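You operate a simulated robot arm through the tools that you are given. There is no shell and no other tool.

You are at the controls of a simulated robot arm. One attempt, no reset.

JOB
Slide the red-handled mould against its stops, clamp it, latch the guard shut and close the press.
Fine: both clamps fully shut; press lever back to rest.

Only the result counts: the job must be done as asked and must still hold three seconds after the hand-in. Knocking over, shifting, dropping, spilling or breaking anything else fails it.

ROBOT AND FRAMES
A 6-joint arm with a four-finger gripper, fixed in place. Base frame: the origin is at the foot of the arm, x ahead of it, y to its left, z up. Readings come in cm, rad, newtons and seconds.
Its first joint turns from -2.897 to 2.897 rad. Payload 3.43 kg.
The TCP is the grasp point between the finger pads, 3 cm short of the fingertips. In the tool frame z runs along the fingers and y along their closing line. Largest opening 12 cm; the body of the gripper starts 8.5 cm behind the TCP.
Orientation is that of the tool frame in the base frame, as a unit quaternion [x, y, z, w]. With the fingers straight down and closing along the base's y, the tool's x points along the base's -x, its y along +y and its z along -z.

CONTROLS
- The arm moves only by the tool jog_arm. Its argument "deltas" is a list of rows, each an object of numbers (a shift or turn left out is 0, a gripper value left out holds the last): "x", "y", "z": the shift along the tool's x, y, z in units of 30 mm (1.0 is 30 mm); "ax", "ay", "az": the turn, a rotation vector about the tool's x, y, z in units of 8 degrees (1.0 is 8 degrees); "grip": the closure, from 0 (fully open) to 1 (shut). In form: [{"x": .., "y": .., "z": .., "ax": .., "ay": .., "az": .., "grip": ..}, ...]. A call has 1 to 20 rows; each row shifts and turns the commanded pose from where the row before left it, along the tool's axes as they then stand. A call with a number of a shift or a turn outside -1 to 1 is refused whole. Each row takes 0.2 s and may step no farther than 5 cm and 0.15 rad from the row before; otherwise, or with a gripper value out of range, the whole call is refused. A pose out of reach is approached as far as the arm can. The call stops where the force on the tool passes 80 N (or 10 N more than at its start, if that is more) or the arm is blocked; 0.2 s more then pass. Each finger halts on what it meets, pressing with about 35 N; the grip force reading is that of the motor and also rises with nothing between the fingers. The clock runs only during rows and for 0.2 s after the last one: add rows that do not move to give the fingers time. The reply holds the time, the measured pose of the TCP, the force on the tool along the base axes, the opening and the grip force, in the units named above and with some noise, with the torque about the TCP (base axes, N m) and any sound that the robot's microphone picked up, and new pictures: "pictures" is both (left out), scene, wrist or none.
- Cameras (640 x 400 px; columns grow to the right, rows downward): "scene" is fixed at [4.81, 50.86, 155.19]; the picture's right is [-0.25, -0.97, 0.00], its down [-0.82, 0.21, -0.54] and it looks along [0.52, -0.13, -0.84] (base axes); focal length 214 px, centre (320, 200). "wrist" rides on the gripper at [7.1, -1.7, -12] in the tool frame; the picture's right is [0.23, 0.97, 0.00], its down [-0.81, 0.19, -0.55] and it looks along [-0.54, 0.13, 0.83] (tool axes); focal length 275 px, centre (320, 200). There is no depth. A picture from a camera that has moved, and an enlarged one, comes with that camera's place and axes in the base frame and with its lens. The place of the scene camera against the robot may be out by one fixed shift of up to 1.8 cm in any direction.
- inspect(camera, box): a new picture of the part [left, top, right, bottom] of that camera's present view, enlarged. The clock stands still meanwhile.
- sign_off(): hands the job in; it is judged then, once.

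Nothing tells you positions but the pictures and the camera data. Unless the task says otherwise, let go and move clear before handing in.

The tools are called as a command line: name --argument value ..., lists and objects as JSON in quotes. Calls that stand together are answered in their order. jog_arm: Moves the arm, as the interface text tells. Its arguments: {"type":"object","properties":{"deltas":{"type":"array"},"pictures":{"type":"string","enum":["both","scene","wrist","none"]}},"required":["deltas"]} The other tools are called the same way: inspect (camera, box) takes an enlarged picture of a part of a camera's view; sign_off () hands the job in.

At the start:

```text
time: 0.0
tool_pos: [38.24, 45.29, 131.5]
orientation: [0.0, 1.0, 0.0, -0.001]
ft_force: [-0.2, 0.3, -0.6]
wrist_torque: [0.02, 0.0, -0.01]
opening: 11.99
finger_force: 0.2
```

scene: 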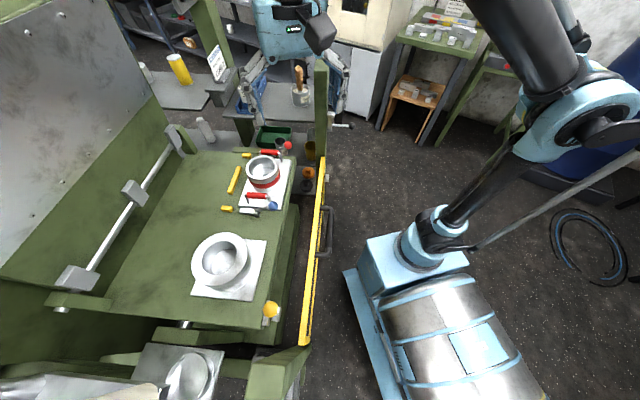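
wrist: 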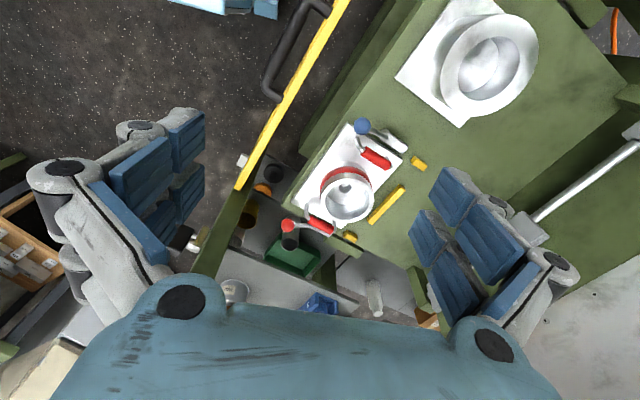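

I see a green press table with two moulds, one with red on it between two red-handled clamps, a yellow guard bar with a black handle, and yellow stops. I'll look closer before moving.

inspect --camera "scene" --box '[200, 120, 340, 220]'

inspect --camera "scene" --box '[0, 100, 360, 400]'

inspect --camera "wrist" --box '[220, 80, 460, 280]'

inspect --camera "scene" --box '[220, 130, 360, 360]'

```text
4.00 times, centred on (270, 170) of scene
camera zoom: at [4.81, 50.86, 155.19], right [-0.25, -0.97, 0.0], down [-0.82, 0.21, -0.54], along [0.52, -0.13, -0.84], focal length 858 px, centre (520, 320)
```

zoom: 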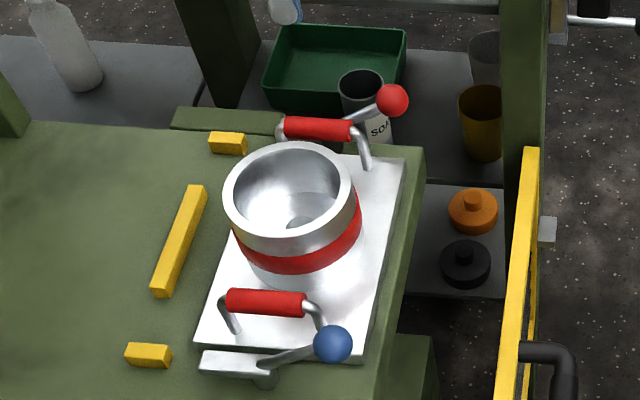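

```text
1.33 times, centred on (180, 250) of scene
camera zoom: at [4.81, 50.86, 155.19], right [-0.25, -0.97, 0.0], down [-0.82, 0.21, -0.54], along [0.52, -0.13, -0.84], focal length 286 px, centre (507, 133)
```

zoom: 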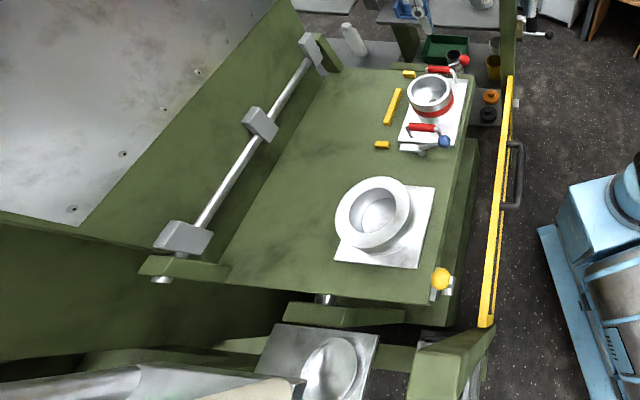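

```text
2.00 times, centred on (340, 180) of wrist
camera zoom: at [31.11, 43.42, 143.58], right [-0.23, 0.97, 0.0], down [0.81, 0.19, 0.55], along [0.54, 0.13, -0.83], focal length 551 px, centre (280, 240)
```

zoom: 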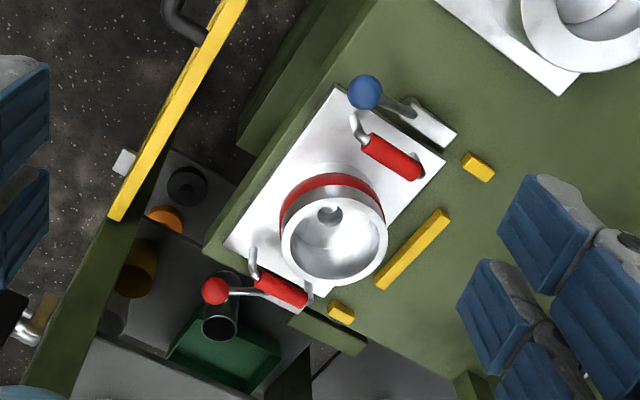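

```text
1.74 times, centred on (290, 245) of scene
camera zoom: at [4.81, 50.86, 155.19], right [-0.25, -0.97, 0.0], down [-0.82, 0.21, -0.54], along [0.52, -0.13, -0.84], focal length 373 px, centre (372, 122)
```

zoom: 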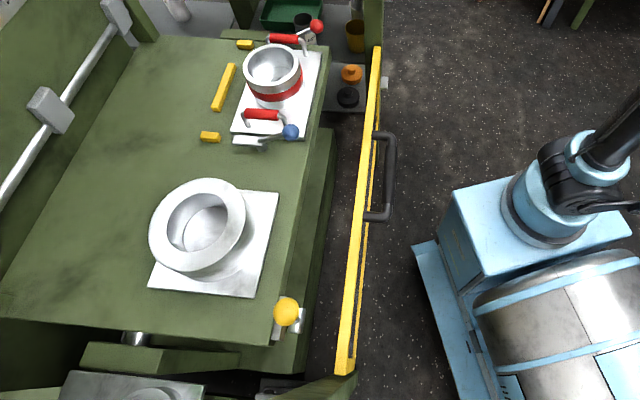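

I take the red-handled mould's plate to lie around (62, 57), turned about -19° about z, with the yellow stops roughly 5 cm beyond it away from the robot. Two ball-knob toggle clamps sit at its ends. I'm moving the wrist camera in for a closer look.

jog_arm --deltas '[{"x": -0.33, "y": 0.51, "z": 1}, {"x": -0.33, "y": 0.51, "z": 1}, {"x": -0.33, "y": 0.51, "z": 1}, {"x": -0.33, "y": 0.51, "z": 1}, {"x": -0.33, "y": 0.51, "z": 1}, {"x": -0.33, "y": 0.51, "z": 1}]'

```text
time: 1.4
tool_pos: [42.98, 54.39, 114.11]
orientation: [0.0, 1.0, 0.001, 0.006]
ft_force: [-0.2, -0.4, -0.5]
wrist_torque: [0.01, 0.01, 0.02]
opening: 11.98
finger_force: 0.1
camera wrist: at [35.59, 52.53, 126.01], right [-0.23, 0.97, 0.0], down [0.8, 0.19, 0.56], along [0.55, 0.13, -0.83], focal length 275 px, centre (320, 200)
```

scene: 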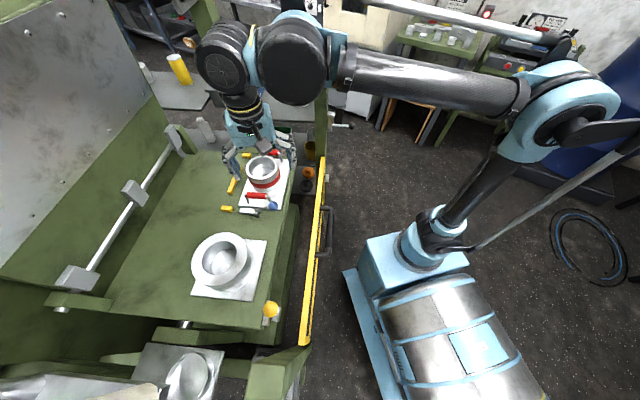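
wrist: 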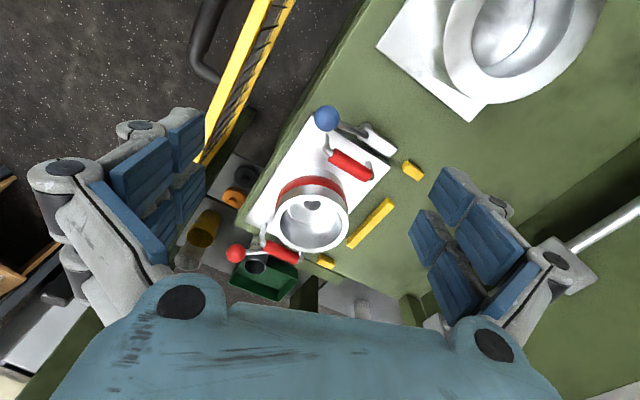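

The mould, clamps and stops are now nearer in the wrist view. I'm enlarging them to read the clamp geometry.

inspect --camera "wrist" --box '[210, 80, 450, 290]'

inspect --camera "wrist" --box '[290, 90, 410, 190]'

inspect --camera "wrist" --box '[210, 210, 350, 310]'

inspect --camera "wrist" --box '[160, 0, 320, 200]'

```text
1.90 times, centred on (330, 185) of wrist
camera zoom: at [35.59, 52.53, 126.01], right [-0.23, 0.97, 0.0], down [0.8, 0.19, 0.56], along [0.55, 0.13, -0.83], focal length 524 px, centre (301, 229)
```

zoom: 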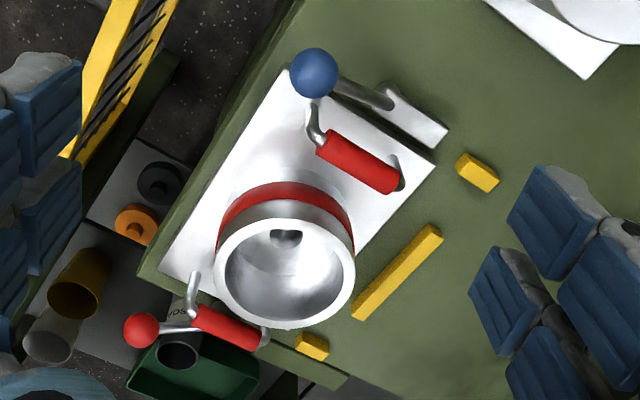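

```text
4.00 times, centred on (350, 140) of wrist
camera zoom: at [35.59, 52.53, 126.01], right [-0.23, 0.97, 0.0], down [0.8, 0.19, 0.56], along [0.55, 0.13, -0.83], focal length 1101 px, centre (200, 440)
```

zoom: 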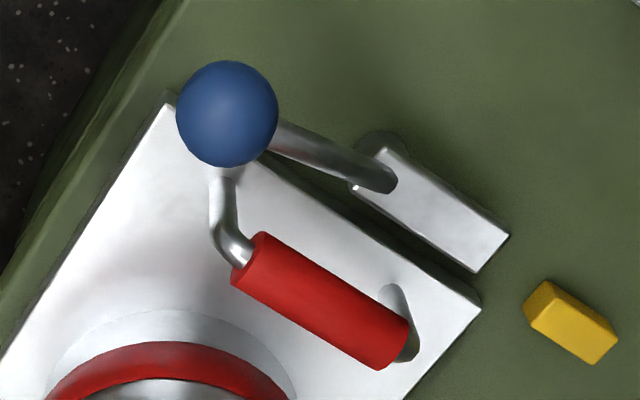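

```text
4.00 times, centred on (280, 260) of wrist
camera zoom: at [35.59, 52.53, 126.01], right [-0.23, 0.97, 0.0], down [0.8, 0.19, 0.56], along [0.55, 0.13, -0.83], focal length 1101 px, centre (480, -40)
```

zoom: 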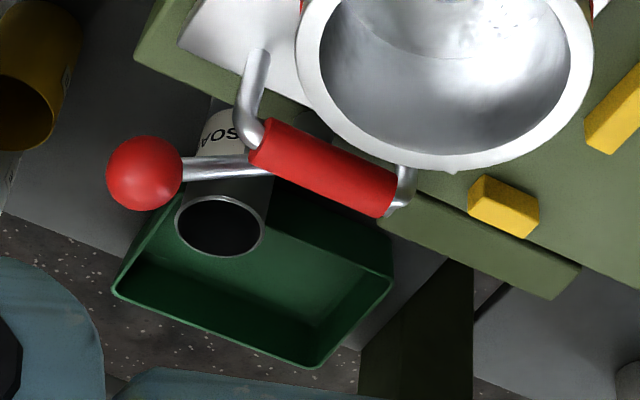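

```text
2.00 times, centred on (240, 100) of wrist
camera zoom: at [35.59, 52.53, 126.01], right [-0.23, 0.97, 0.0], down [0.8, 0.19, 0.56], along [0.55, 0.13, -0.83], focal length 551 px, centre (480, 400)
```

zoom: 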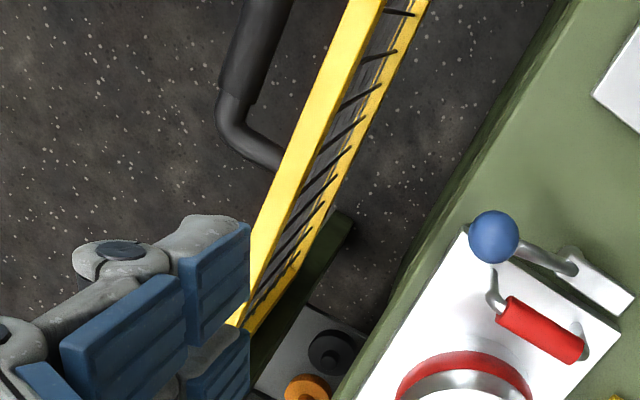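

The blue-knob clamp looks like a short arm on a post beside the plate, its lever pointing toward the robot. I'm checking the guard, its latch and the yellow-knob lever in the scene view.

inspect --camera "scene" --box '[295, 90, 375, 200]'

inspect --camera "scene" --box '[240, 280, 330, 380]'

inspect --camera "scene" --box '[0, 300, 320, 400]'

inspect --camera "scene" --box '[0, 0, 240, 320]'

inspect --camera "scene" --box '[210, 130, 320, 230]'

```text
3.64 times, centred on (335, 145) of scene
camera zoom: at [4.81, 50.86, 155.19], right [-0.25, -0.97, 0.0], down [-0.82, 0.21, -0.54], along [0.52, -0.13, -0.84], focal length 780 px, centre (266, 400)
```

zoom: 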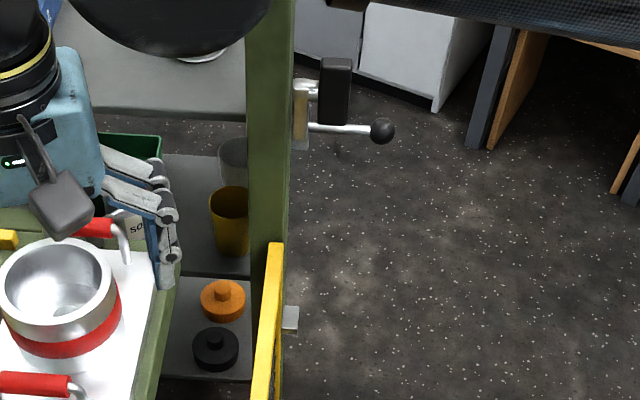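

```text
4.00 times, centred on (285, 330) of scene
camera zoom: at [4.81, 50.86, 155.19], right [-0.25, -0.97, 0.0], down [-0.82, 0.21, -0.54], along [0.52, -0.13, -0.84], focal length 858 px, centre (460, -320)
```

zoom: 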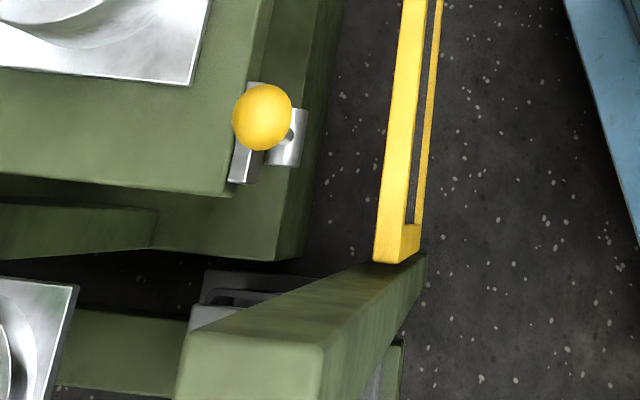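

```text
2.00 times, centred on (160, 350) of scene
camera zoom: at [4.81, 50.86, 155.19], right [-0.25, -0.97, 0.0], down [-0.82, 0.21, -0.54], along [0.52, -0.13, -0.84], focal length 429 px, centre (640, -100)
```

zoom: 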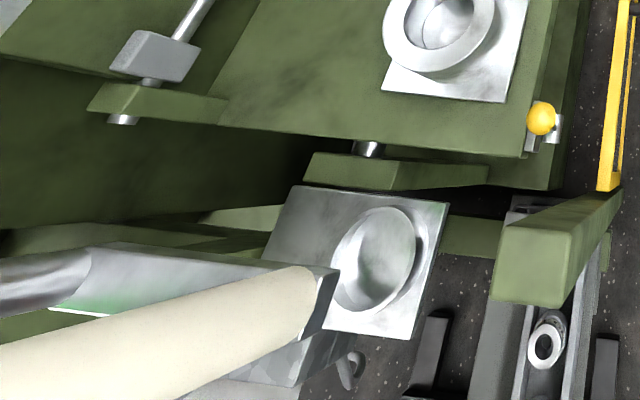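

```text
1.25 times, centred on (120, 160) of scene
camera zoom: at [4.81, 50.86, 155.19], right [-0.25, -0.97, 0.0], down [-0.82, 0.21, -0.54], along [0.52, -0.13, -0.84], focal length 268 px, centre (570, 250)
```

zoom: 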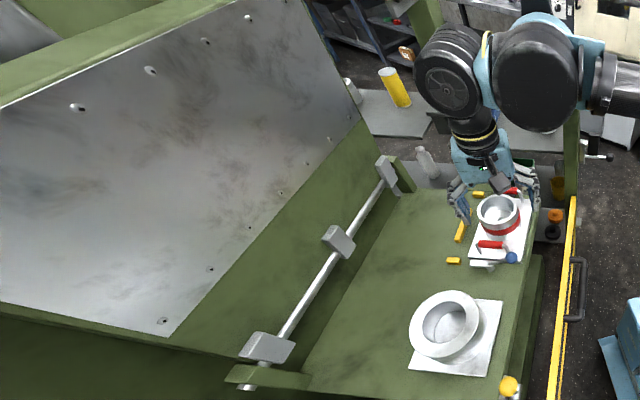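

```text
4.00 times, centred on (265, 180) of scene
camera zoom: at [4.81, 50.86, 155.19], right [-0.25, -0.97, 0.0], down [-0.82, 0.21, -0.54], along [0.52, -0.13, -0.84], focal length 858 px, centre (540, 280)
```

zoom: 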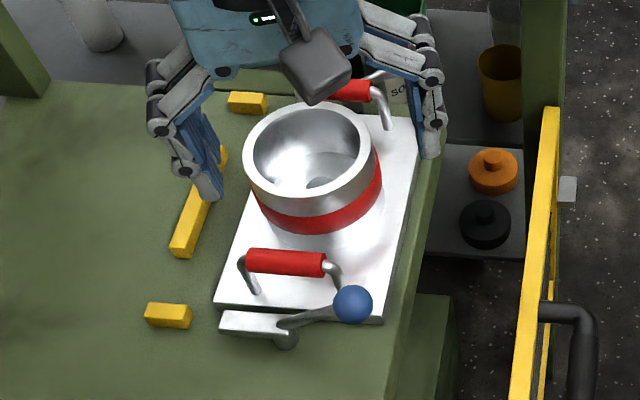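

The guard looks like a barred panel running beside the table, with a black handle on the robot side. A black-ball latch lever sits higher on the far post. I'll move over to the robot's side and turn the camera toward the guard to understand it.

jog_arm --deltas '[{"x": 0.25, "y": -1, "z": -0.2}, {"x": 0.25, "y": -1, "z": -0.2}, {"x": 0.25, "y": -1, "z": -0.2}, {"x": 0.25, "y": -1, "z": -0.2}, {"x": 0.25, "y": -1, "z": -0.2}, {"x": 0.25, "y": -1, "z": -0.2}, {"x": 0.25, "y": -1, "z": -0.2}, {"x": 0.25, "y": -1, "z": -0.2}, {"x": 0.25, "y": -1, "z": -0.2}, {"x": 0.25, "y": -1, "z": -0.2}, {"x": 0.25, "y": -1, "z": -0.2}, {"x": 0.25, "y": -1, "z": -0.2}]'

```text
time: 4.0
tool_pos: [33.92, 18.45, 121.09]
orientation: [0.0, 1.0, 0.0, 0.004]
ft_force: [0.2, 0.2, 1.0]
wrist_torque: [0.01, 0.03, 0.01]
opening: 12.03
finger_force: 0.0
camera wrist: at [26.64, 16.57, 133.14], right [-0.23, 0.97, 0.0], down [0.8, 0.19, 0.56], along [0.55, 0.13, -0.83], focal length 275 px, centre (320, 200)
```

scene: 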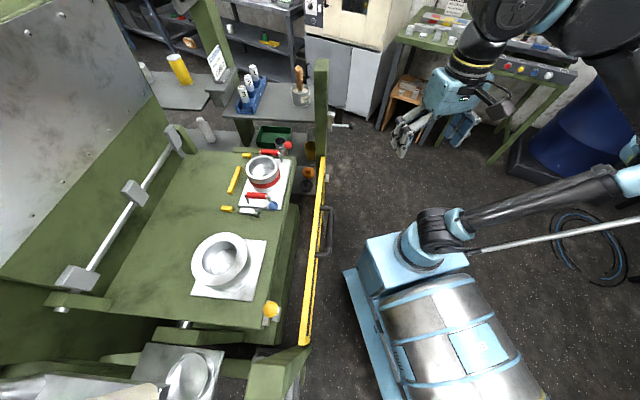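
wrist: 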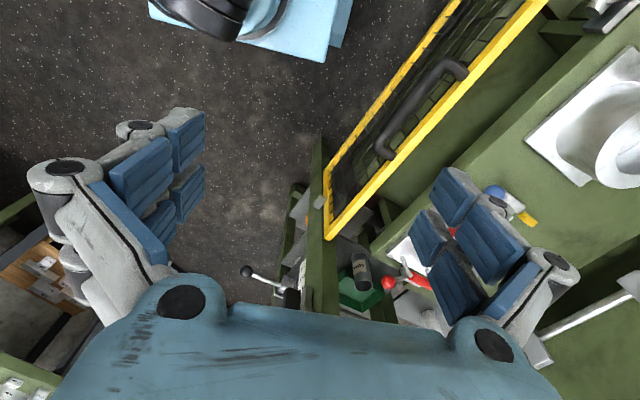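

From this side the guard is a mesh panel with a black handle, hanging between the two posts below the latch with the black-ball lever. I'm enlarging these parts.

inspect --camera "wrist" --box '[220, 150, 400, 310]'

inspect --camera "wrist" --box '[300, 0, 560, 250]'

inspect --camera "scene" --box '[295, 90, 375, 200]'

inspect --camera "scene" --box '[240, 140, 320, 200]'

```text
2.50 times, centred on (310, 230) of wrist
camera zoom: at [26.64, 16.57, 133.14], right [-0.23, 0.97, 0.0], down [0.8, 0.19, 0.56], along [0.55, 0.13, -0.83], focal length 688 px, centre (345, 125)
```

zoom: 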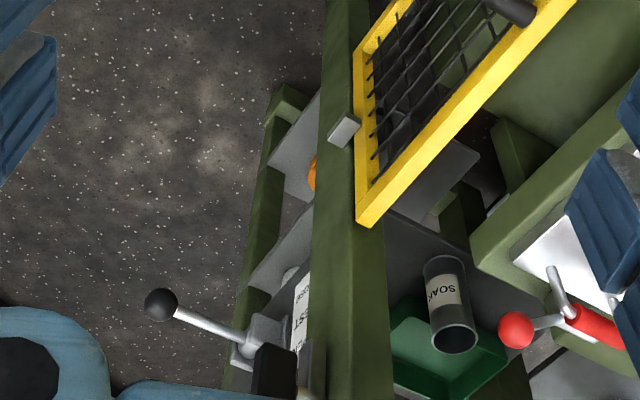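

```text
1.60 times, centred on (430, 125) of wrist
camera zoom: at [26.64, 16.57, 133.14], right [-0.23, 0.97, 0.0], down [0.8, 0.19, 0.56], along [0.55, 0.13, -0.83], focal length 440 px, centre (144, 320)
```

zoom: 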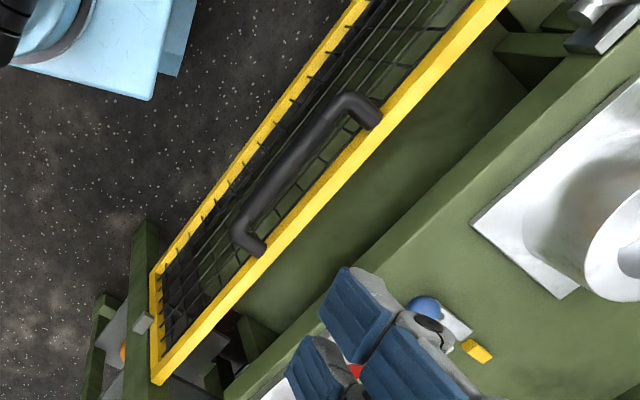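

```text
3.64 times, centred on (335, 145) of scene
camera zoom: at [4.81, 50.86, 155.19], right [-0.25, -0.97, 0.0], down [-0.82, 0.21, -0.54], along [0.52, -0.13, -0.84], focal length 780 px, centre (266, 400)
```

zoom: 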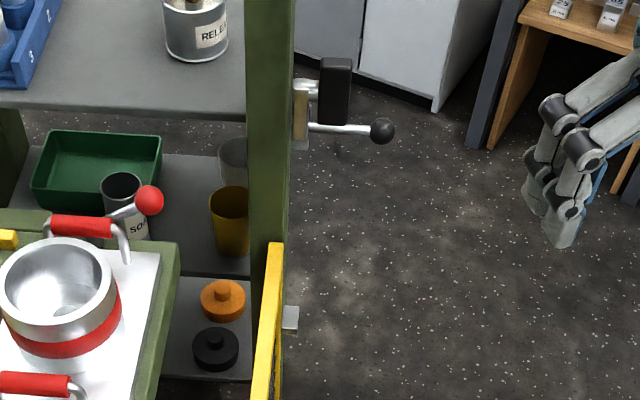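

```text
6.67 times, centred on (280, 170) of scene
camera zoom: at [4.81, 50.86, 155.19], right [-0.25, -0.97, 0.0], down [-0.82, 0.21, -0.54], along [0.52, -0.13, -0.84], focal length 1430 px, centre (587, 400)
```

zoom: 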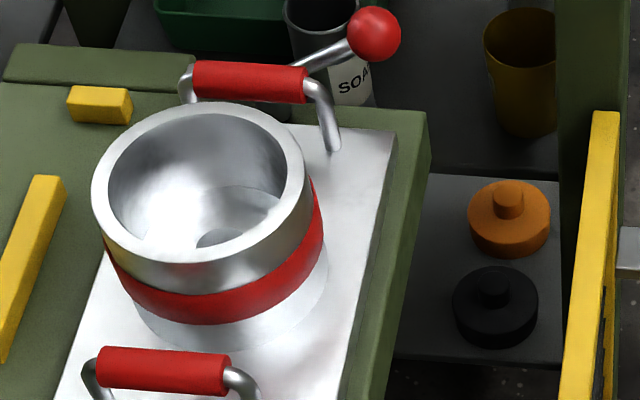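

The guard seems to be a vertical panel (about z 36–75) between tall posts, with a silver tab at its far end and the latch mechanism higher on the far post. I'm moving closer to the latch for an accurate look.

jog_arm --deltas '[{"x": -1, "z": 0.3}, {"x": -1, "z": 0.3}, {"x": -1, "z": 0.3}, {"x": -1, "z": 0.3}, {"x": -1, "z": 0.3}, {"x": -0.5, "z": 0.3}]'

inspect --camera "wrist" --box '[220, 120, 460, 320]'

```text
time: 5.4
tool_pos: [50.32, 18.31, 115.79]
orientation: [0.0, 1.0, 0.001, 0.005]
ft_force: [-0.3, 0.5, -0.1]
wrist_torque: [0.0, -0.01, -0.02]
opening: 11.99
finger_force: 0.0
camera wrist: at [43.0, 16.49, 127.81], right [-0.23, 0.97, 0.0], down [0.8, 0.19, 0.56], along [0.55, 0.13, -0.83], focal length 275 px, centre (320, 200)
```

scene: 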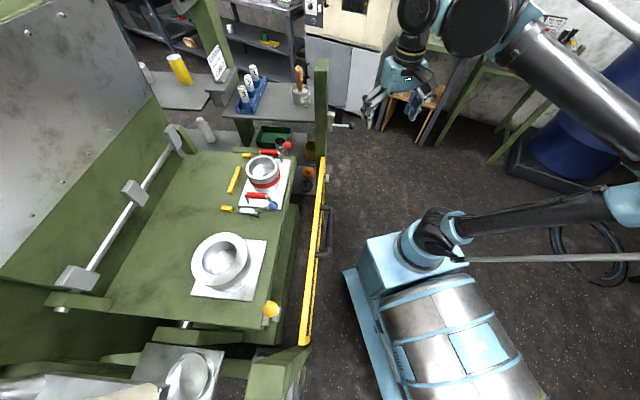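
wrist: 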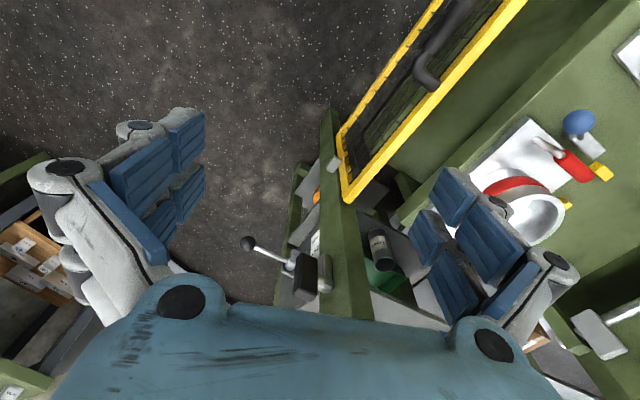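

```text
2.00 times, centred on (340, 220) of wrist
camera zoom: at [43.0, 16.49, 127.81], right [-0.23, 0.97, 0.0], down [0.8, 0.19, 0.56], along [0.55, 0.13, -0.83], focal length 551 px, centre (280, 160)
```

zoom: 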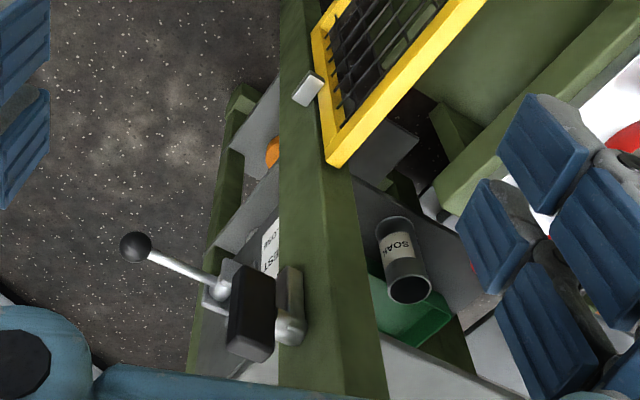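

The latch has a black block and a black-ball lever on the far post, and the guard's far top corner is near (76.5, 31, 76). Next I'm looking at the yellow-knob lever at the near end of the table.

jog_arm --deltas '[{"x": 0.95, "y": 0.6}, {"x": 0.95, "y": 0.6}, {"x": 0.95, "y": 0.6}, {"x": 0.95, "y": 0.6}, {"x": 0.95, "y": 0.6}, {"x": 0.95, "y": 0.6}, {"x": 0.95, "y": 0.6}, {"x": 0.95, "y": 0.6}, {"x": 0.95, "y": 0.6}, {"x": 0.95, "y": 0.6}, {"x": 0.95, "y": 0.6}, {"x": 0.95, "y": 0.6}, {"x": 0.95, "y": 0.6}, {"x": 0.95, "y": 0.6}]'

inspect --camera "wrist" --box '[320, 20, 560, 220]'

```text
time: 8.4
tool_pos: [10.51, 43.55, 115.45]
orientation: [0.0, 1.0, 0.0, 0.006]
ft_force: [1.1, 1.1, 0.1]
wrist_torque: [0.02, 0.0, 0.01]
opening: 12.03
finger_force: 0.1
camera wrist: at [3.14, 41.69, 127.35], right [-0.23, 0.97, 0.0], down [0.8, 0.19, 0.56], along [0.55, 0.13, -0.83], focal length 275 px, centre (320, 200)
```

scene: 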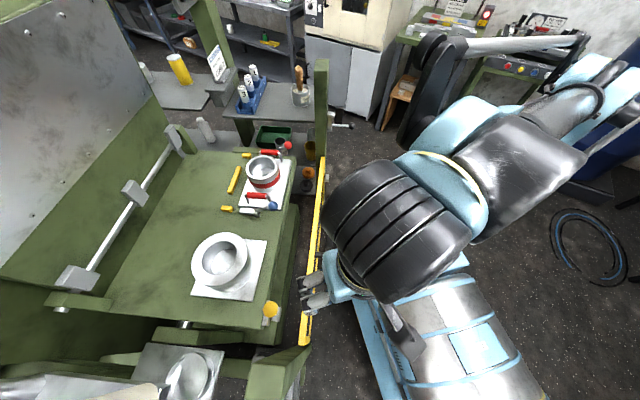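
wrist: 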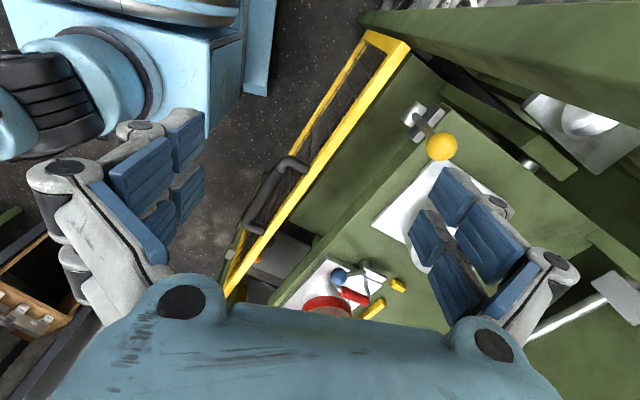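

```text
2.00 times, centred on (440, 120) of wrist
camera zoom: at [3.14, 41.69, 127.35], right [-0.23, 0.97, 0.0], down [0.8, 0.19, 0.56], along [0.55, 0.13, -0.83], focal length 551 px, centre (80, 360)
```

zoom: 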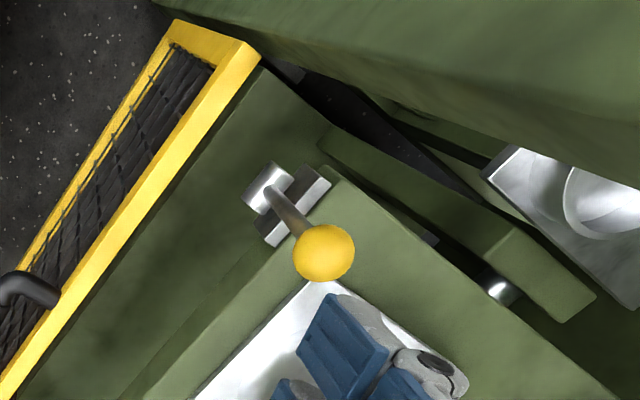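

The yellow-knob lever stands upright on the near corner of the table's robot-side face and should be the press lever. The guard handle is a horizontal bar near (28..46, 40..34, 77). I'm going back toward the latch with the tool turned, for a clear side view.

jog_arm --deltas '[{"x": -0.98, "y": -0.88}, {"x": -0.98, "y": -0.88}, {"x": -0.98, "y": -0.88}, {"x": -0.98, "y": -0.88}, {"x": -0.98, "y": -0.88}, {"x": -0.98, "y": -0.88}, {"x": -0.98, "y": -0.88}, {"x": -0.98, "y": -0.88}, {"x": -0.98, "y": -0.88}, {"x": -0.98, "y": -0.88}, {"x": -0.98, "y": -0.88}, {"x": -0.98, "y": -0.88}, {"x": -0.98, "y": -0.88}, {"x": -0.98, "y": -0.88}, {"x": -0.98, "y": -0.88}, {"x": -0.98, "y": -0.88}]' --pictures "none"

jog_arm --deltas '[{"az": -1}, {"az": -1}, {"az": -1}, {"az": -1}, {"ay": -1}, {"ay": -1}]'

inspect --camera "wrist" --box '[220, 120, 460, 320]'

```text
time: 11.8
tool_pos: [57.41, 1.38, 115.98]
orientation: [0.0, 1.0, 0.0, 0.005]
ft_force: [0.4, 0.4, 0.6]
wrist_torque: [0.0, -0.01, 0.01]
opening: 12.03
finger_force: 0.1
```

```text
time: 13.2
tool_pos: [57.42, 1.44, 116.01]
orientation: [-0.274, 0.951, 0.037, 0.139]
ft_force: [-0.5, -0.1, -0.5]
wrist_torque: [0.03, 0.04, 0.0]
opening: 11.99
finger_force: 0.0
camera wrist: at [49.58, -5.59, 125.49], right [-0.7, 0.71, -0.07], down [0.42, 0.49, 0.76], along [0.57, 0.51, -0.64], focal length 275 px, centre (320, 200)
```

scene: 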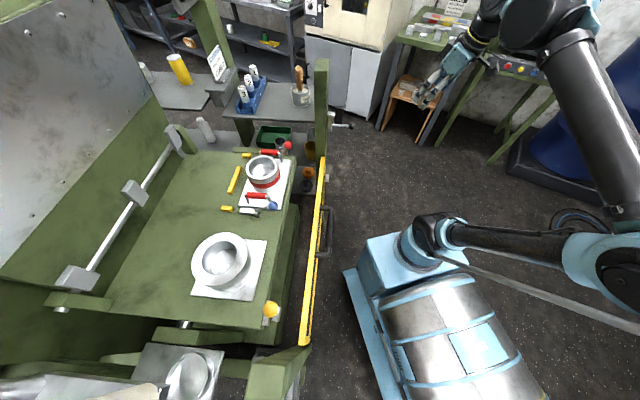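
wrist: 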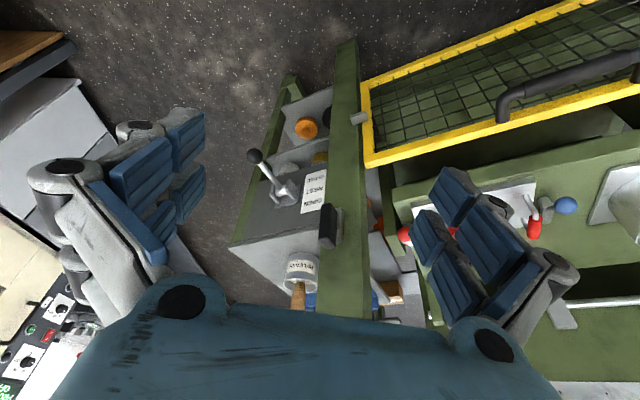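

```text
2.00 times, centred on (340, 220) of wrist
camera zoom: at [49.58, -5.59, 125.49], right [-0.7, 0.71, -0.07], down [0.42, 0.49, 0.76], along [0.57, 0.51, -0.64], focal length 551 px, centre (280, 160)
```

zoom: 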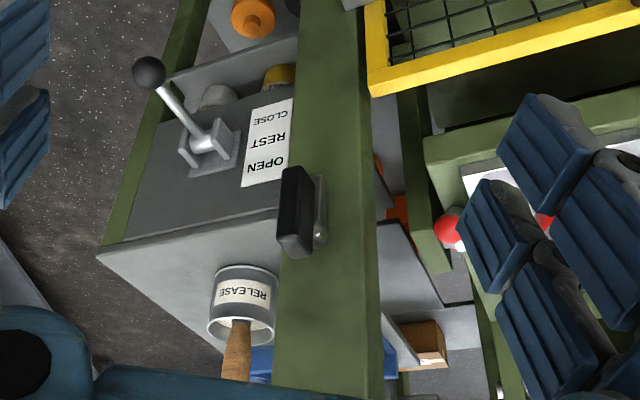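

The black-ball lever is the press lever: its panel is labelled OPEN / REST / CLOSE and it sits at about (90, 10, 80). The black block on the post at about (78, 22, 98) is the guard latch, and the guard tab is near z 61, so the guard must rise about 37 cm. Next I'm viewing the clamps from the robot's side.

jog_arm --deltas '[{"ay": 1}, {"ay": 1}, {"az": -1}, {"az": -1}, {"az": -1}, {"az": -1}, {"ay": -1}, {"ay": -1}]' --pictures "none"

jog_arm --deltas '[{"x": -0.66, "y": 0.78, "z": 0.6}, {"x": -0.66, "y": 0.78, "z": 0.6}, {"x": -0.66, "y": 0.78, "z": 0.6}, {"x": -0.66, "y": 0.78, "z": 0.6}, {"x": -0.66, "y": 0.78, "z": 0.6}, {"x": -0.66, "y": 0.78, "z": 0.6}, {"x": -0.66, "y": 0.78, "z": 0.6}, {"x": -0.66, "y": 0.78, "z": 0.6}, {"x": -0.66, "y": 0.78, "z": 0.6}, {"x": -0.66, "y": 0.78, "z": 0.6}, {"x": -0.66, "y": 0.78, "z": 0.6}, {"x": -0.66, "y": 0.78, "z": 0.6}]'

inspect --camera "wrist" --box '[200, 100, 440, 300]'

```text
time: 15.0
tool_pos: [57.5, 1.4, 116.02]
orientation: [-0.526, 0.839, 0.071, 0.124]
ft_force: [1.4, 0.1, 0.4]
wrist_torque: [-0.01, 0.03, -0.02]
opening: 11.98
finger_force: 0.1
```

```text
time: 17.6
tool_pos: [45.02, 39.56, 101.83]
orientation: [-0.526, 0.839, 0.07, 0.122]
ft_force: [-1.3, -0.2, -0.4]
wrist_torque: [0.03, 0.03, 0.01]
opening: 11.99
finger_force: 0.0
camera wrist: at [41.86, 29.54, 111.39], right [-0.97, 0.23, -0.07], down [0.09, 0.65, 0.76], along [0.22, 0.73, -0.65], focal length 275 px, centre (320, 200)
```

scene: 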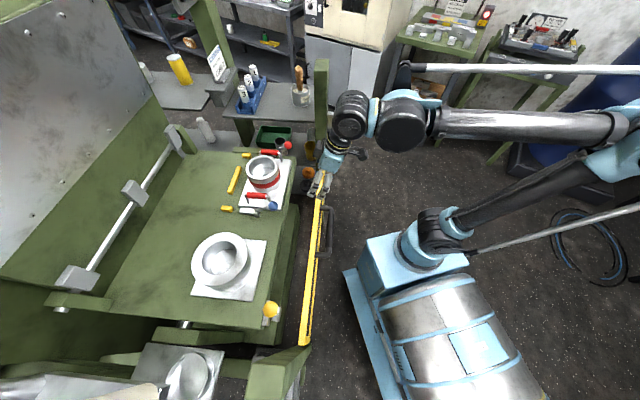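
wrist: 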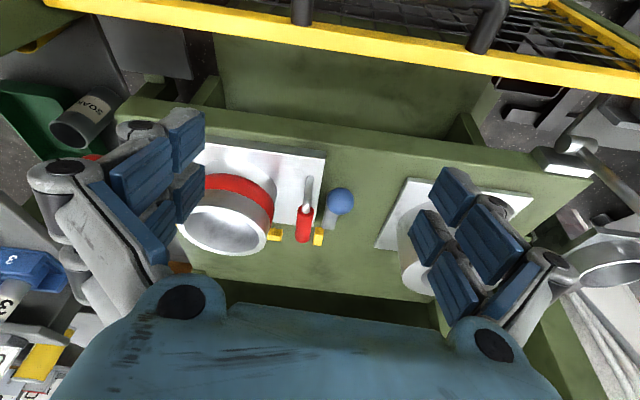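

```text
2.00 times, centred on (320, 200) of wrist
camera zoom: at [41.86, 29.54, 111.39], right [-0.97, 0.23, -0.07], down [0.09, 0.65, 0.76], along [0.22, 0.73, -0.65], focal length 551 px, centre (320, 200)
```

zoom: 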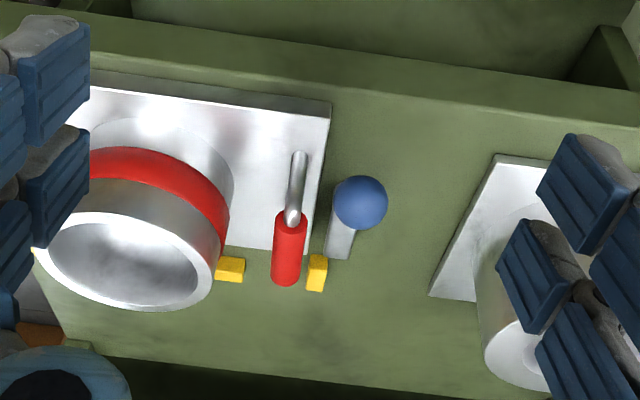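

The blue clamp's lever leans toward the camera here and hides its root. I'll turn the tool and look at it along the table's long axis.

jog_arm --deltas '[{"ay": 1}, {"ay": 1}, {"az": 1}, {"az": 1}, {"az": 1}, {"az": 1}, {"az": 1}, {"az": 1}, {"az": 1}, {"az": 1}, {"az": 1}, {"az": 1}, {"az": 1}, {"az": 1}, {"ay": -1}, {"ay": -1}]' --pictures "none"

jog_arm --deltas '[{"x": 0.9, "y": 0.66, "z": -0.26}, {"x": 0.9, "y": 0.66, "z": -0.26}, {"x": 0.9, "y": 0.66, "z": -0.26}, {"x": 0.9, "y": 0.66, "z": -0.26}, {"x": 0.9, "y": 0.66, "z": -0.26}, {"x": 0.9, "y": 0.66, "z": -0.26}, {"x": 0.9, "y": 0.66, "z": -0.26}, {"x": 0.9, "y": 0.66, "z": -0.26}, {"x": 0.9, "y": 0.66, "z": -0.26}]'

inspect --camera "wrist" --box '[220, 80, 460, 280]'

```text
time: 21.0
tool_pos: [45.1, 39.62, 101.76]
orientation: [0.274, 0.951, -0.037, 0.139]
ft_force: [1.2, 0.2, 0.6]
wrist_torque: [0.03, -0.02, -0.01]
opening: 12.03
finger_force: 0.1
```

```text
time: 23.0
tool_pos: [33.0, 68.15, 101.6]
orientation: [0.273, 0.951, -0.036, 0.139]
ft_force: [0.0, 0.0, -0.2]
wrist_torque: [0.02, 0.0, 0.02]
opening: 11.98
finger_force: 0.1
camera wrist: at [23.26, 71.99, 111.13], right [0.33, 0.94, -0.06], down [0.63, -0.17, 0.76], along [0.71, -0.29, -0.65], focal length 275 px, centre (320, 200)
```

scene: 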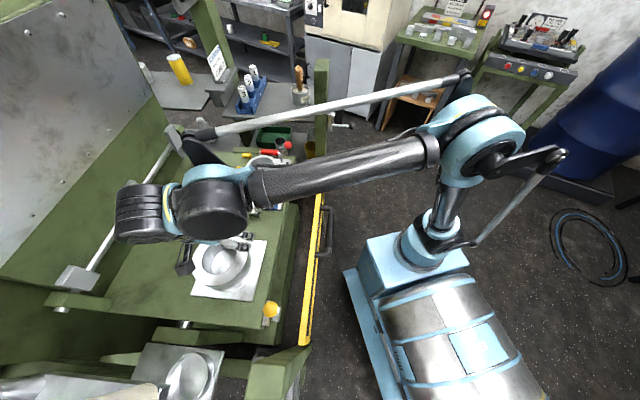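
wrist: 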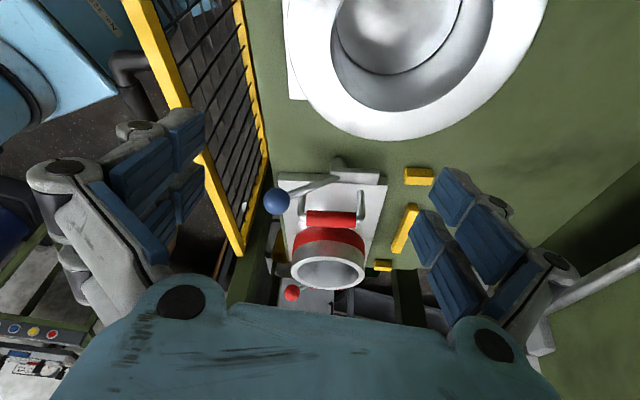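

```text
2.00 times, centred on (340, 180) of wrist
camera zoom: at [23.26, 71.99, 111.13], right [0.33, 0.94, -0.06], down [0.63, -0.17, 0.76], along [0.71, -0.29, -0.65], focal length 551 px, centre (280, 240)
```

zoom: 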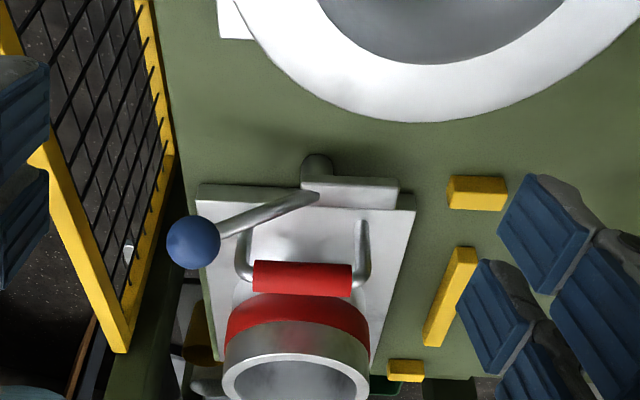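

The blue clamp is a swing arm on a vertical post near (49.6, 63.6). Its arm points toward the stops and its ball is at about (47.2, 56.1, 88), so the ball must swing away from the plate (toward -v, the near end) to put the arm over it. I'm now looking at the red clamp.

jog_arm --deltas '[{"ay": 1}, {"ay": 1}, {"az": -1}, {"az": -1}, {"az": -1}, {"az": -1}, {"az": -1}, {"az": -1}, {"az": -1}, {"az": -1}, {"ay": -1}, {"ay": -1}]' --pictures "none"

jog_arm --deltas '[{"x": -0.135, "y": -0.94, "z": -0.04}, {"x": -0.135, "y": -0.94, "z": -0.04}, {"x": -0.135, "y": -0.94, "z": -0.04}, {"x": -0.135, "y": -0.94, "z": -0.04}, {"x": -0.135, "y": -0.94, "z": -0.04}, {"x": -0.135, "y": -0.94, "z": -0.04}, {"x": -0.135, "y": -0.94, "z": -0.04}, {"x": -0.135, "y": -0.94, "z": -0.04}, {"x": -0.135, "y": -0.94, "z": -0.04}, {"x": -0.135, "y": -0.94, "z": -0.04}, {"x": -0.135, "y": -0.94, "z": -0.04}, {"x": -0.135, "y": -0.94, "z": -0.04}, {"x": -0.135, "y": -0.94, "z": -0.04}, {"x": -0.135, "y": -0.94, "z": -0.04}, {"x": -0.135, "y": -0.94, "z": -0.04}]'

inspect --camera "wrist" --box '[220, 100, 460, 300]'

```text
time: 25.6
tool_pos: [33.04, 68.08, 101.62]
orientation: [-0.274, 0.951, 0.037, 0.139]
ft_force: [1.0, -0.2, -0.1]
wrist_torque: [0.02, 0.01, 0.01]
opening: 12.02
finger_force: 0.0
```

```text
time: 28.8
tool_pos: [60.06, 34.91, 105.36]
orientation: [-0.274, 0.951, 0.038, 0.14]
ft_force: [-0.5, -0.5, -0.2]
wrist_torque: [-0.03, 0.03, 0.02]
opening: 12.0
finger_force: 0.0
camera wrist: at [52.19, 28.01, 114.78], right [-0.7, 0.71, -0.07], down [0.42, 0.49, 0.76], along [0.57, 0.5, -0.65], focal length 275 px, centre (320, 200)
```

scene: 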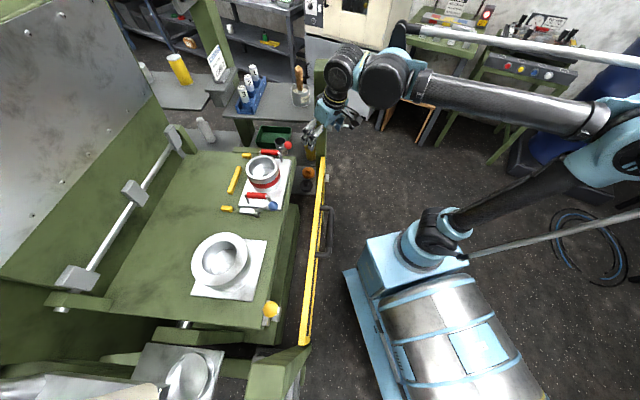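
wrist: 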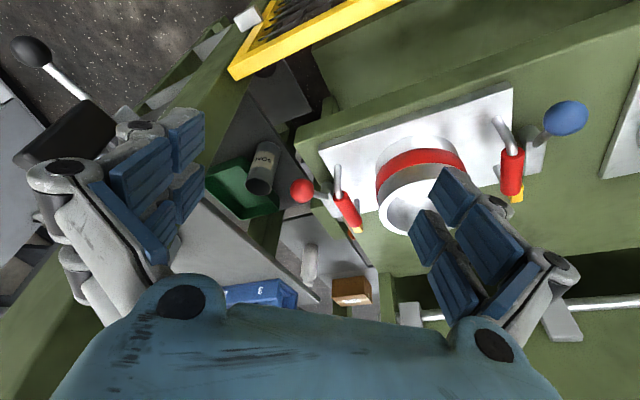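

```text
2.00 times, centred on (340, 200) of wrist
camera zoom: at [52.19, 28.01, 114.78], right [-0.7, 0.71, -0.07], down [0.42, 0.49, 0.76], along [0.57, 0.5, -0.65], focal length 551 px, centre (280, 200)
```

zoom: 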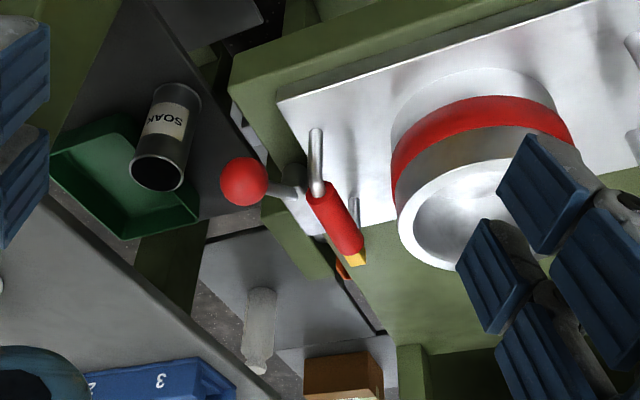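

The red ball is at about (76.4, 45.6, 88). I'm enlarging the red clamp area more.

inspect --camera "wrist" --box '[280, 150, 380, 240]'

inspect --camera "wrist" --box '[0, 20, 160, 180]'

inspect --camera "wrist" --box '[470, 80, 600, 210]'

inspect --camera "scene" --box '[250, 135, 310, 180]'

```text
4.44 times, centred on (330, 195) of wrist
camera zoom: at [52.19, 28.01, 114.78], right [-0.7, 0.71, -0.07], down [0.42, 0.49, 0.76], along [0.57, 0.5, -0.65], focal length 1224 px, centre (276, 222)
```

zoom: 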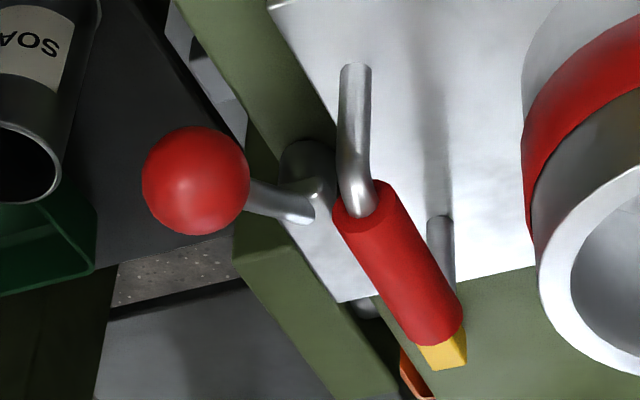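

```text
2.50 times, centred on (80, 100) of wrist
camera zoom: at [52.19, 28.01, 114.78], right [-0.7, 0.71, -0.07], down [0.42, 0.49, 0.76], along [0.57, 0.5, -0.65], focal length 688 px, centre (920, 450)
```

zoom: 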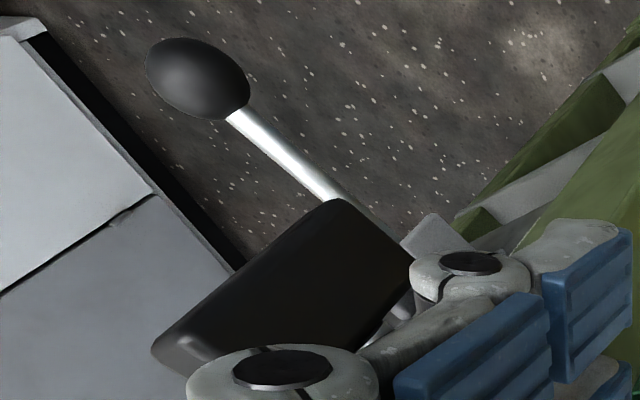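

```text
3.08 times, centred on (535, 145) of wrist
camera zoom: at [52.19, 28.01, 114.78], right [-0.7, 0.71, -0.07], down [0.42, 0.49, 0.76], along [0.57, 0.5, -0.65], focal length 847 px, centre (-342, 369)
```

zoom: 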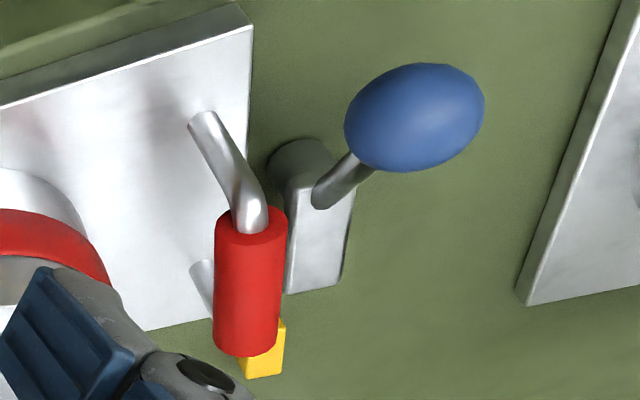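

```text
8.89 times, centred on (280, 158) of scene
camera zoom: at [4.81, 50.86, 155.19], right [-0.25, -0.97, 0.0], down [-0.82, 0.21, -0.54], along [0.52, -0.13, -0.84], focal length 1906 px, centre (676, 578)
```

zoom: 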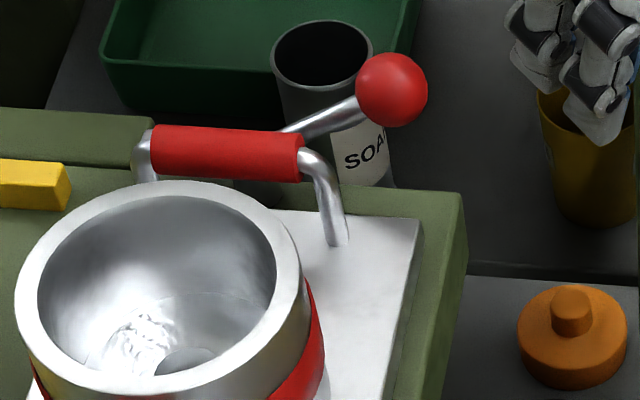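

The mould's plate spans about 26.5 × 17 cm with its top at z≈81. The long stop is about 3.5 cm beyond it in +w (heading 71°). I'll align the tool with the table, half-close the fingers and come down behind the cup, so both fingers push it centrally.

jog_arm --deltas '[{"ay": 1}, {"ay": 1}, {"az": -1}, {"az": -1}, {"az": -1}, {"az": -1}, {"az": -0.875, "grip": 0.333}]' --pictures "none"

jog_arm --deltas '[{"x": -0.89, "y": 0.245, "z": 0.69}, {"x": -0.89, "y": 0.245, "z": 0.69}, {"x": -0.89, "y": 0.245, "z": 0.69}, {"x": -0.89, "y": 0.245, "z": 0.69}, {"x": -0.89, "y": 0.245, "z": 0.69}]'

```text
time: 30.4
tool_pos: [60.05, 34.99, 105.35]
orientation: [-0.582, 0.813, -0.002, 0.004]
ft_force: [0.4, -0.2, 0.6]
wrist_torque: [-0.01, -0.02, 0.03]
opening: 8.0
finger_force: 0.0
```

```text
time: 31.6
tool_pos: [61.11, 48.74, 95.1]
orientation: [-0.58, 0.814, -0.003, 0.005]
ft_force: [-0.7, 0.1, 0.2]
wrist_torque: [-0.05, -0.01, -0.03]
opening: 7.98
finger_force: 0.1
camera wrist: at [60.07, 41.42, 107.09], right [-0.99, 0.1, -0.01], down [0.08, 0.83, 0.55], along [0.06, 0.55, -0.83], focal length 275 px, centre (320, 200)
```

scene: 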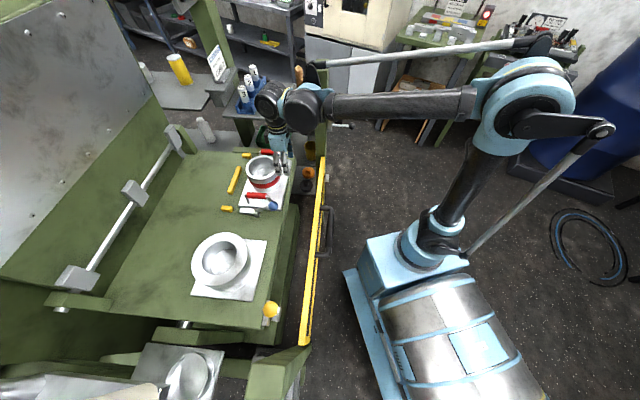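
wrist: 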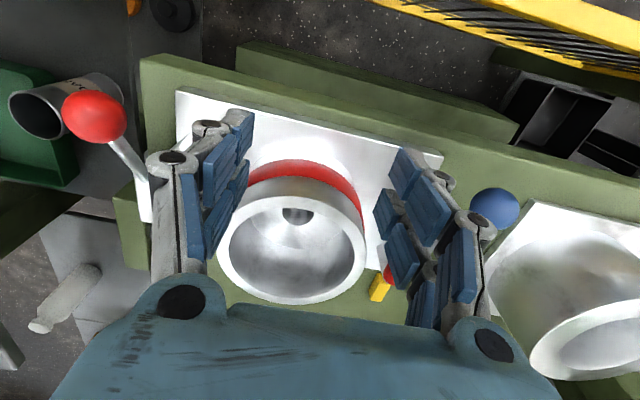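

The fingers straddle the cup's middle, at v≈41.9 against the cup's ≈41.4, and are about 4 cm short of it. I'm lowering them to just above the plate.

jog_arm --deltas '[{"y": 0.1, "z": 0.8}, {"z": 0.8}, {"z": 0.8}, {"z": 0.75}]'

inspect --camera "scene" --box '[220, 130, 320, 220]'

```text
time: 32.6
tool_pos: [60.74, 48.77, 85.51]
orientation: [-0.581, 0.814, -0.003, 0.005]
ft_force: [-0.4, -0.5, 1.1]
wrist_torque: [0.0, 0.01, 0.03]
opening: 7.99
finger_force: 0.0
camera wrist: at [59.81, 41.43, 97.41], right [-0.99, 0.1, -0.01], down [0.08, 0.83, 0.55], along [0.06, 0.55, -0.83], focal length 275 px, centre (320, 200)
```

scene: 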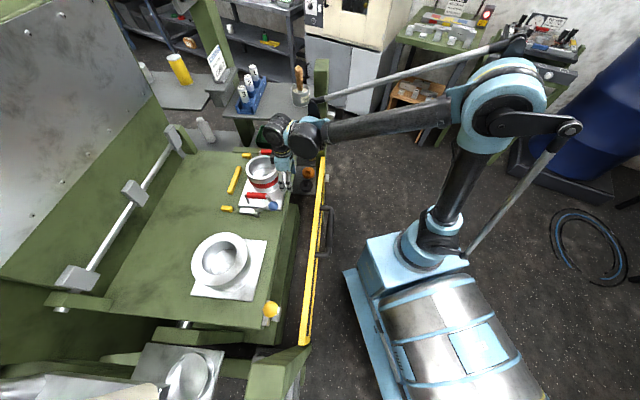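
wrist: 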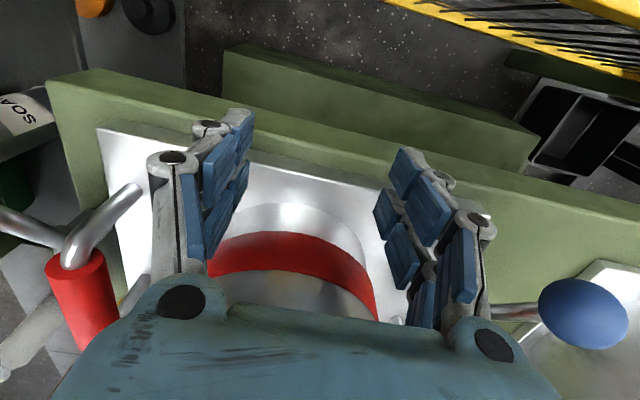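

```text
4.44 times, centred on (270, 175) of scene
camera zoom: at [4.81, 50.86, 155.19], right [-0.25, -0.97, 0.0], down [-0.82, 0.21, -0.54], along [0.52, -0.13, -0.84], focal length 953 px, centre (542, 311)
```

zoom: 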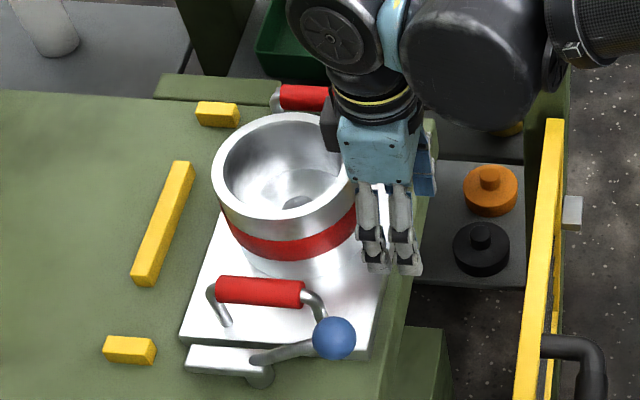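

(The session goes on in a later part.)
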